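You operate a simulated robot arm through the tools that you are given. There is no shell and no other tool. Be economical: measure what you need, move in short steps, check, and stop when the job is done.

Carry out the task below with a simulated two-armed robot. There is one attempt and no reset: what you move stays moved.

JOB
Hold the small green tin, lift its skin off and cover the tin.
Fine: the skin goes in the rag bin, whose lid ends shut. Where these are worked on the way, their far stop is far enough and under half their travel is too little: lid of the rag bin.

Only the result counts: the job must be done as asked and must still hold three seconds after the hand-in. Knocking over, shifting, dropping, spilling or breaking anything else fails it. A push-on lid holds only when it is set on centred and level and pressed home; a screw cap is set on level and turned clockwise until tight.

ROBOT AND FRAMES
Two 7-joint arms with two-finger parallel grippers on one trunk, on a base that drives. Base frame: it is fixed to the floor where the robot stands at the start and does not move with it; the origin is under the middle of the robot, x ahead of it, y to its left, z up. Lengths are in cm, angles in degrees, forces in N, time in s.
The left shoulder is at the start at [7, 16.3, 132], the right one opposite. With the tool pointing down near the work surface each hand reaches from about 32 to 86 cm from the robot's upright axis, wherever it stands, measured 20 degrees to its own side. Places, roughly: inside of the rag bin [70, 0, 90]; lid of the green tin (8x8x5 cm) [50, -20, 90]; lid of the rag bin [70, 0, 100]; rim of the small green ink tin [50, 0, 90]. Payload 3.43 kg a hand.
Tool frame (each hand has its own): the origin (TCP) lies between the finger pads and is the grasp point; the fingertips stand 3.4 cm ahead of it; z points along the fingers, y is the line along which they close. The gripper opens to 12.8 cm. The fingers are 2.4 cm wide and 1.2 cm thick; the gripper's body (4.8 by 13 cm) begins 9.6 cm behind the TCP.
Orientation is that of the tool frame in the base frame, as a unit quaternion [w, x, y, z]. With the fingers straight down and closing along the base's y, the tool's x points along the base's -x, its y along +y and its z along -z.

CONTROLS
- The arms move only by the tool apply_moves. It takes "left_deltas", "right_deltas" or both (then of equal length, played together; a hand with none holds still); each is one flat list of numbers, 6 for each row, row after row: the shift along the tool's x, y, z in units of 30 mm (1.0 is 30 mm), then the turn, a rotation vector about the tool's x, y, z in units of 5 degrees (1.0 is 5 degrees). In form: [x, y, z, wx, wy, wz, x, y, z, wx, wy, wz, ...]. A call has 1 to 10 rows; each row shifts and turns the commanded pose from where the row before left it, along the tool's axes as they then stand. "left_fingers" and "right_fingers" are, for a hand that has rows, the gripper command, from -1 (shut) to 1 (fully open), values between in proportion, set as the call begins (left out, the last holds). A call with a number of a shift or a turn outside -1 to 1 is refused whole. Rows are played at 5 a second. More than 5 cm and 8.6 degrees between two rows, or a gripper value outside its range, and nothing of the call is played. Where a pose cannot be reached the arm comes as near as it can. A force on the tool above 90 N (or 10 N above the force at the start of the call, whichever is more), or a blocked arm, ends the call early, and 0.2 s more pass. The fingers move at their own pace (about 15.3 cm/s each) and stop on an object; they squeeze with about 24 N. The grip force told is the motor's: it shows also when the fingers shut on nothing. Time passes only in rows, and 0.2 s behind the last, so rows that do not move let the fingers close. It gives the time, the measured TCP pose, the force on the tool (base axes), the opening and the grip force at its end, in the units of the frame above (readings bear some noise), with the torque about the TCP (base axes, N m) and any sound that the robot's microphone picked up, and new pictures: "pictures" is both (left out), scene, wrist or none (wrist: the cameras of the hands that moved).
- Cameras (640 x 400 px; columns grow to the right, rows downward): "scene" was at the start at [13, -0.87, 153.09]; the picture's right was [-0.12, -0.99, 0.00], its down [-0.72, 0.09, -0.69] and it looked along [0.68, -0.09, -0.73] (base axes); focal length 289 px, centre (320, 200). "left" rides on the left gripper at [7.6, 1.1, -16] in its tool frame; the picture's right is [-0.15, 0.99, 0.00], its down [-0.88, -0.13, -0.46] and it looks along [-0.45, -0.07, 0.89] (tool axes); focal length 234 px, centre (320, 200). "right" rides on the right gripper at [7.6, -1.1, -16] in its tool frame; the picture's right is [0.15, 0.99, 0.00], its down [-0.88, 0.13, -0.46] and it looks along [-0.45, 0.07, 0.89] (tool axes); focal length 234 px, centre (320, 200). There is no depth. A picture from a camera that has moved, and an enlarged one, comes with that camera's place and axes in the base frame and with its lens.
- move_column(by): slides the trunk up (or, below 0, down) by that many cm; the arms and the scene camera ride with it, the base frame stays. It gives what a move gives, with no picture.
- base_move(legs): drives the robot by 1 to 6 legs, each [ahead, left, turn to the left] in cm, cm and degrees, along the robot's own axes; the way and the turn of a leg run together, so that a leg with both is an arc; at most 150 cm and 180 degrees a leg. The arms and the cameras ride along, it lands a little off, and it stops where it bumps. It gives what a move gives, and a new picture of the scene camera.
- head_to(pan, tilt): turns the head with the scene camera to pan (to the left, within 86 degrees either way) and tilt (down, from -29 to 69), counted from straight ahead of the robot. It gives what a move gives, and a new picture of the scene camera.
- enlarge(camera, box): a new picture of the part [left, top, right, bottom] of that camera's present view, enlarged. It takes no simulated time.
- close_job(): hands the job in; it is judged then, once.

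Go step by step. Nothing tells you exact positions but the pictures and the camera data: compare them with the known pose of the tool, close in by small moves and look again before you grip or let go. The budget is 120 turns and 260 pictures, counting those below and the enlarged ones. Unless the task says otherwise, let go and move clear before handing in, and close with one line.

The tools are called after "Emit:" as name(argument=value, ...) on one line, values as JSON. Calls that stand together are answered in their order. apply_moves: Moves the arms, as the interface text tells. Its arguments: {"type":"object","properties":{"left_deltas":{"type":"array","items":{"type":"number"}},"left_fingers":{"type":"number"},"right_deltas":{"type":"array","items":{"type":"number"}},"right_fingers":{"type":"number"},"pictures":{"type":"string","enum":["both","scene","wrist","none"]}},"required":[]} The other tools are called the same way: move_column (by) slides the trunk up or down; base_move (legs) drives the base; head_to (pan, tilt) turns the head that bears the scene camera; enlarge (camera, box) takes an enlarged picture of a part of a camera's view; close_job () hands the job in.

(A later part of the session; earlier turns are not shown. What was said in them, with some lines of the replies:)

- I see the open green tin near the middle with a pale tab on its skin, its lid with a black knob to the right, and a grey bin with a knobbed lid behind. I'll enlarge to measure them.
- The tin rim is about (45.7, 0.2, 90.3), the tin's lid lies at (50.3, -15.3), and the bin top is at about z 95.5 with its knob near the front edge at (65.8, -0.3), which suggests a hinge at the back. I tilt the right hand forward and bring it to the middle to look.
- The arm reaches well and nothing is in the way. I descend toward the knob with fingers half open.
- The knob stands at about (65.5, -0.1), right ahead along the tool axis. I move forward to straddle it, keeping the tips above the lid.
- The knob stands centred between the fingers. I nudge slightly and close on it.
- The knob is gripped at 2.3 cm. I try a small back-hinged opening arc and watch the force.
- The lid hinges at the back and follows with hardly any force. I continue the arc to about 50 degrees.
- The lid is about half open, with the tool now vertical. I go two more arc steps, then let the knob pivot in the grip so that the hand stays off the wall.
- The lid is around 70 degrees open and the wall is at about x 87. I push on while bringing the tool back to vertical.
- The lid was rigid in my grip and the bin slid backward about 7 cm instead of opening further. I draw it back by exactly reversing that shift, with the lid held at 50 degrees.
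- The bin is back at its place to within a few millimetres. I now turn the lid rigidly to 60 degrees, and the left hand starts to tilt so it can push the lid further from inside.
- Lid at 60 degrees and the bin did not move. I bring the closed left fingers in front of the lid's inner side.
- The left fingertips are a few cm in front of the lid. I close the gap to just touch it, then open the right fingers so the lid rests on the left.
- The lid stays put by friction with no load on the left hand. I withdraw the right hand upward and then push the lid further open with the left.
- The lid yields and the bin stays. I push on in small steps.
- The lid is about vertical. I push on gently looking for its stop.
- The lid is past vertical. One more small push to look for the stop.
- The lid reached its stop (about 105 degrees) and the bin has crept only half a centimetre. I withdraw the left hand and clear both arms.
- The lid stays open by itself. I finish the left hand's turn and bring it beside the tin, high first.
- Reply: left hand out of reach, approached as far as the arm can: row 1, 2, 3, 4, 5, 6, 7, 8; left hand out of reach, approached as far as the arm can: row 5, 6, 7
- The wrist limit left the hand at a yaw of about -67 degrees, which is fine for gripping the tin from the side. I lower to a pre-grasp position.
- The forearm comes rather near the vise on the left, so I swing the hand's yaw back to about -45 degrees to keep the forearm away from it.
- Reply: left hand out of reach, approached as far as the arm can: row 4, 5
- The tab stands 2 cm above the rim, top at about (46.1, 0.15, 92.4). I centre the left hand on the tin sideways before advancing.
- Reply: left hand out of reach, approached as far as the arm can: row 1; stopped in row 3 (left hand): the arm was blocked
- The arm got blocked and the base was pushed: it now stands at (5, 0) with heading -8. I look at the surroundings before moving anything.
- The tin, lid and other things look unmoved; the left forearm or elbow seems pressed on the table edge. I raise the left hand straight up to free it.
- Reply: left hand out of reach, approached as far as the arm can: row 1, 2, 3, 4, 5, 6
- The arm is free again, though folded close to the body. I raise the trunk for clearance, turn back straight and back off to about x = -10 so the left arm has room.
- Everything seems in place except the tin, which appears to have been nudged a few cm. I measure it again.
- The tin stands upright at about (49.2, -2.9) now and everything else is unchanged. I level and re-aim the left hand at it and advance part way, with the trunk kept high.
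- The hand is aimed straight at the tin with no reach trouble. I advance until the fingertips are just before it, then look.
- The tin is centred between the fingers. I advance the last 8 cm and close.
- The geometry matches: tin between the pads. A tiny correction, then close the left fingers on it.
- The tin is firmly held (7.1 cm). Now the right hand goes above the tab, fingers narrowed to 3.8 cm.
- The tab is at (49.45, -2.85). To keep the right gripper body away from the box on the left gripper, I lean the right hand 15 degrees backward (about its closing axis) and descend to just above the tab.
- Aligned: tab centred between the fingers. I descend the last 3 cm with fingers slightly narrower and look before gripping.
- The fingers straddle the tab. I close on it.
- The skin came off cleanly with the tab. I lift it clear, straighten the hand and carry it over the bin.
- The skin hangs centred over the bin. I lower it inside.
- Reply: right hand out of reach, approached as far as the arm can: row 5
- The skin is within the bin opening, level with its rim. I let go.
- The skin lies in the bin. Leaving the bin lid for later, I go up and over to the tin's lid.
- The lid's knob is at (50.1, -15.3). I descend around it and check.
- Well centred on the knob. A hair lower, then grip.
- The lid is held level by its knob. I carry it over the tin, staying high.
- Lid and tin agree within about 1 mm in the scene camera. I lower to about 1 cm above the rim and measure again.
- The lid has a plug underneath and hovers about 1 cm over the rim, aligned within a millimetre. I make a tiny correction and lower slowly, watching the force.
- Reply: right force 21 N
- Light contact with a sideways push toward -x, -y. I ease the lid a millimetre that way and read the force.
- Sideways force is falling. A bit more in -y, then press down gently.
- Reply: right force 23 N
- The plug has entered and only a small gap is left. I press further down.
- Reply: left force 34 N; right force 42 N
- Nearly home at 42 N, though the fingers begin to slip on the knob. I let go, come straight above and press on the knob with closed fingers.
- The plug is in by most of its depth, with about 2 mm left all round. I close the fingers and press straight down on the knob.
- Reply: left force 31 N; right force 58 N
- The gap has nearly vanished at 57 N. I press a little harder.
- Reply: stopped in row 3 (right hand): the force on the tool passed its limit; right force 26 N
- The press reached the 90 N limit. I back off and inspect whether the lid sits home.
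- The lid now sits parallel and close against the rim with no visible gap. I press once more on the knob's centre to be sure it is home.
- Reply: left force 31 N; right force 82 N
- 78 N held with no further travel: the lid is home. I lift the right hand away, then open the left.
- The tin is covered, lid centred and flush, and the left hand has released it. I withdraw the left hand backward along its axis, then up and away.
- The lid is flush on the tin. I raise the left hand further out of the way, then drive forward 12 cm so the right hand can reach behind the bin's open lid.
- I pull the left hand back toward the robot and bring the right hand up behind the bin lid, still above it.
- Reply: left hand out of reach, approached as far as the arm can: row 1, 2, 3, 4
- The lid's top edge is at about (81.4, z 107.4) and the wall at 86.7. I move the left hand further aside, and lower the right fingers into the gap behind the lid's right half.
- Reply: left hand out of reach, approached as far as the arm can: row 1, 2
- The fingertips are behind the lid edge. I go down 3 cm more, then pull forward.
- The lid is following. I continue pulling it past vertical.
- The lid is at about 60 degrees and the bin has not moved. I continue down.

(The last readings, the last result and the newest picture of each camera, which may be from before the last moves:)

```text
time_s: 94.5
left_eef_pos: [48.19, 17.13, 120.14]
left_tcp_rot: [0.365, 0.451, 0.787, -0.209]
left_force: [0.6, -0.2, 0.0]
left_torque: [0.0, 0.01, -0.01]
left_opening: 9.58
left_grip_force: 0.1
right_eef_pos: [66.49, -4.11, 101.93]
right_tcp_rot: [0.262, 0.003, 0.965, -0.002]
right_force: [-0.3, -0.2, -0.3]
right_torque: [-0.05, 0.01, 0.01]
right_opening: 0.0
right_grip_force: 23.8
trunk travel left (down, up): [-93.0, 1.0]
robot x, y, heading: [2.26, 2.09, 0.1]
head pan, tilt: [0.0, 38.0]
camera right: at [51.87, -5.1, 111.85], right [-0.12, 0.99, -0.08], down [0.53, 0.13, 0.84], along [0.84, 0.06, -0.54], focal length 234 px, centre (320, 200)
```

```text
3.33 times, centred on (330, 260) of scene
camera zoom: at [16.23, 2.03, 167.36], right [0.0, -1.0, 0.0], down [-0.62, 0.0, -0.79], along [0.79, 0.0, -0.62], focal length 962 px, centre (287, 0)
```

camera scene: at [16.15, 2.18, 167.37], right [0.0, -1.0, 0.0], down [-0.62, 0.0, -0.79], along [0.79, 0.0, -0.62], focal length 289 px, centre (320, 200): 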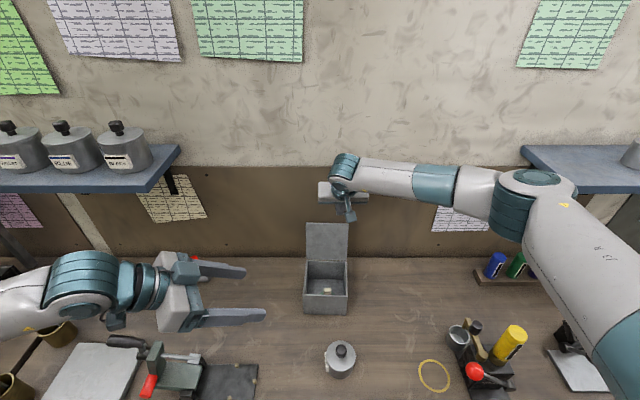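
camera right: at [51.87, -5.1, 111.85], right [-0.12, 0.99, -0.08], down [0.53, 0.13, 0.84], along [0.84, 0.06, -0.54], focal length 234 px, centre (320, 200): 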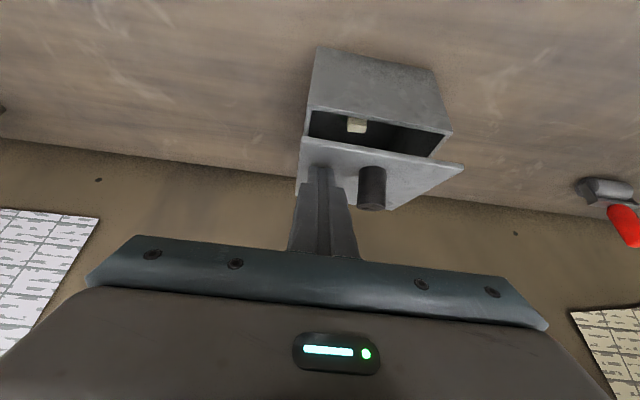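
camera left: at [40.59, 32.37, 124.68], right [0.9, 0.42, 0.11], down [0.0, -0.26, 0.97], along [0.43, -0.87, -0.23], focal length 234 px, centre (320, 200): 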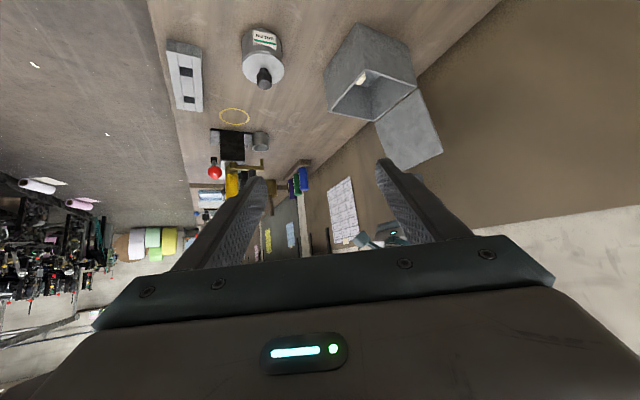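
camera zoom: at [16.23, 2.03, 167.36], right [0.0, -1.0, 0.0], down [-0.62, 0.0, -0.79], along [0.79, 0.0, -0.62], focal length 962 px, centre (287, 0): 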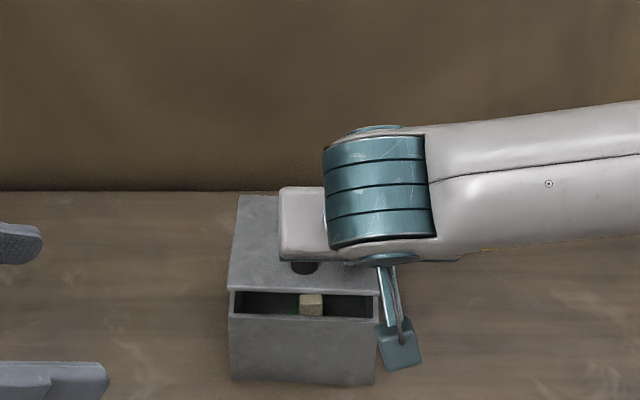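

Almost shut. I push the last centimetres straight down until it bears.

Emit:
apply_moves(right_deltas=[0.24, 0, 0.3, 0, 0, 0, 0.2, 0, 0.3, 0, 0, 0, 0.07, 0, 0.12, 0, 0, 0], pictures="wrist")

Emit:
enlarge(camera="scene", box=[260, 200, 400, 320])

```text
time_s: 95.3
left_eef_pos: [48.25, 17.12, 120.23]
left_tcp_rot: [0.365, 0.452, 0.787, -0.21]
left_force: [-0.7, 0.1, 0.1]
left_torque: [0.02, 0.0, 0.02]
left_opening: 9.6
left_grip_force: 0.0
right_eef_pos: [66.26, -4.04, 99.34]
right_tcp_rot: [0.263, 0.002, 0.965, -0.002]
right_force: [-0.6, 0.4, 0.0]
right_torque: [-0.02, -0.01, 0.03]
right_opening: 0.01
right_grip_force: 24.4
trunk travel left (down, up): [-93.0, 1.0]
robot x, y, heading: [2.54, 2.51, -0.0]
head pan, tilt: [0.0, 38.0]
camera right: at [51.6, -5.06, 109.17], right [-0.12, 0.99, -0.08], down [0.53, 0.13, 0.84], along [0.84, 0.06, -0.54], focal length 234 px, centre (320, 200)
```

right: 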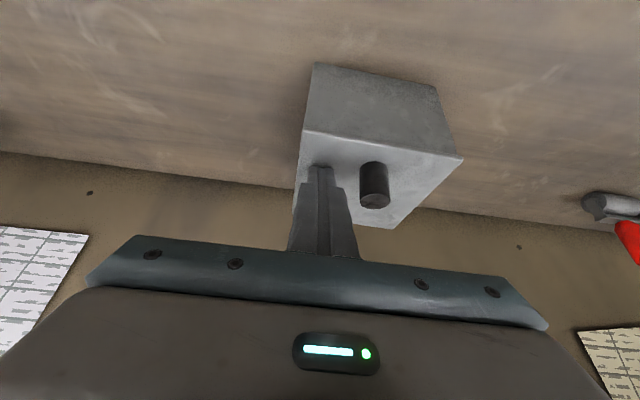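

```text
3.33 times, centred on (330, 260) of scene
camera zoom: at [16.2, 2.03, 167.36], right [0.0, -1.0, 0.0], down [-0.62, 0.0, -0.79], along [0.79, 0.0, -0.62], focal length 962 px, centre (287, 0)
```

zoom: 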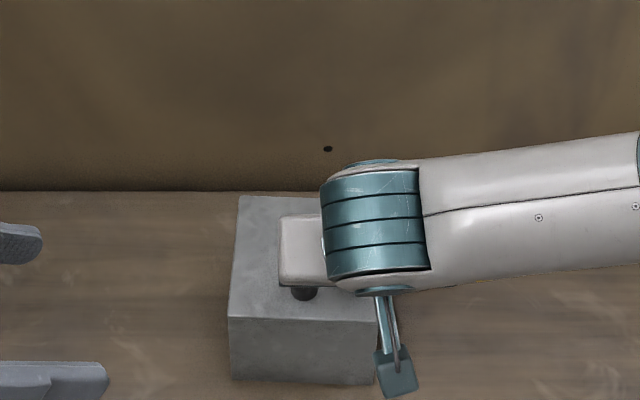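

It looks shut. I push a few millimetres more to feel the stop.

Emit:
apply_moves(right_deltas=[0.033, 0, 0.058, 0, 0, 0, 0.033, 0, 0.058, 0, 0, 0, 0.033, 0, 0.058, 0, 0, 0], pictures="none")

Emit:
enlarge(camera="right", box=[270, 50, 480, 240])

```text
time_s: 96.1
left_eef_pos: [48.11, 17.02, 120.24]
left_tcp_rot: [0.366, 0.452, 0.786, -0.209]
left_force: [0.3, -0.5, -0.2]
left_torque: [0.04, -0.04, 0.02]
left_opening: 9.58
left_grip_force: 0.1
right_eef_pos: [66.19, -3.98, 99.11]
right_tcp_rot: [0.264, 0.003, 0.964, -0.001]
right_force: [-1.2, -2.3, 20.1]
right_torque: [-0.08, -0.09, 0.17]
right_opening: 0.01
right_grip_force: 24.0
trunk travel left (down, up): [-93.0, 1.0]
robot x, y, heading: [2.88, 2.02, -0.2]
head pan, tilt: [0.0, 38.0]
```

```text
2.11 times, centred on (375, 145) of right
camera zoom: at [51.57, -5.07, 108.89], right [-0.12, 0.99, -0.08], down [0.53, 0.13, 0.84], along [0.84, 0.06, -0.54], focal length 493 px, centre (204, 316)
```

zoom: 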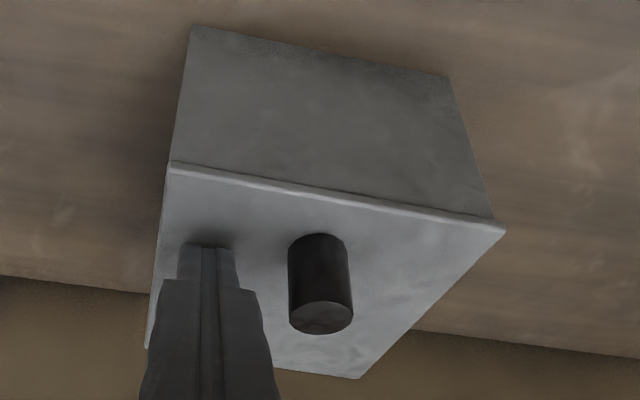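

The bin lid bears firmly at 20 N, fully shut. I back the right hand off and take a last look at everything.

Emit:
apply_moves(right_deltas=[-0.2, 0, -0.35, 0, 0, 0, -0.45, 0, -0.78, 0, 0, 0, -0.45, 0, -0.78, 0, 0, 0, -0.45, -0.5, -0.78, 0, 0, 0, 0, -0.9, -0.3, 0, 0, 0, 0, -0.9, -0.3, 0, 0, 0, 0, -0.9, 0, 0, 0, 0, 0, -0.9, 0, 0, 0, 0], pictures="scene")

Emit:
enlarge(camera="scene", box=[280, 240, 400, 390])

```text
time_s: 97.9
left_eef_pos: [48.21, 16.85, 120.28]
left_tcp_rot: [0.365, 0.452, 0.787, -0.208]
left_force: [0.6, -0.3, -0.1]
left_torque: [-0.01, 0.01, 0.01]
left_opening: 9.59
left_grip_force: 0.1
right_eef_pos: [65.23, -16.47, 109.84]
right_tcp_rot: [0.262, 0.002, 0.965, -0.001]
right_force: [0.2, -0.1, 0.2]
right_torque: [0.01, 0.03, 0.05]
right_opening: 0.0
right_grip_force: 24.4
trunk travel left (down, up): [-93.0, 1.0]
robot x, y, heading: [2.49, 1.69, -0.0]
head pan, tilt: [0.0, 38.0]
camera scene: at [16.12, 1.82, 167.37], right [0.0, -1.0, 0.0], down [-0.62, 0.0, -0.79], along [0.79, 0.0, -0.62], focal length 289 px, centre (320, 200)
```

scene: 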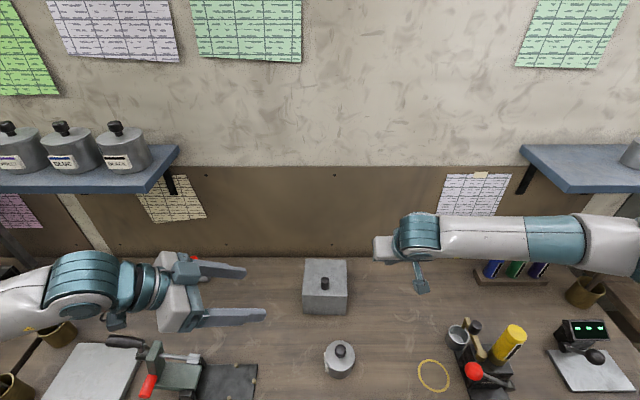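

```text
2.67 times, centred on (340, 315) of scene
camera zoom: at [16.12, 1.82, 167.37], right [0.0, -1.0, 0.0], down [-0.62, 0.0, -0.79], along [0.79, 0.0, -0.62], focal length 770 px, centre (267, -107)
```

zoom: 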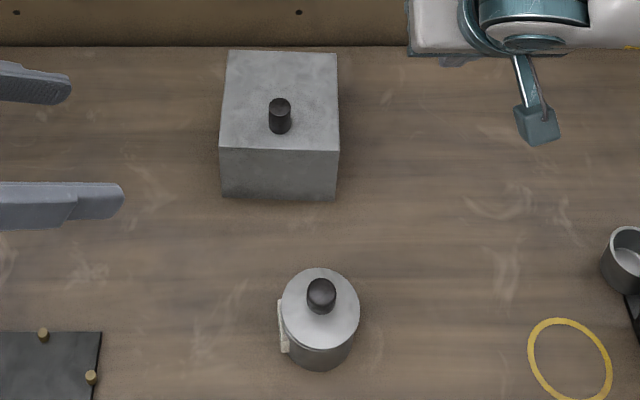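

The skin is in the shut bin, the tin is covered with its lid flush, and both hands are clear. I hand the job in.

Emit:
close_job()

```text
The job is handed in.
```

The green tin is covered with its lid pressed home, its skin is in the rag bin, and the bin's lid is shut; both hands had let go and were clear when I handed in. The tin was knocked about 4 cm from where it started when my left arm got blocked. The bin slid back about 7 cm while I was opening it; I drew it back, and it ended within about a centimetre of its place.
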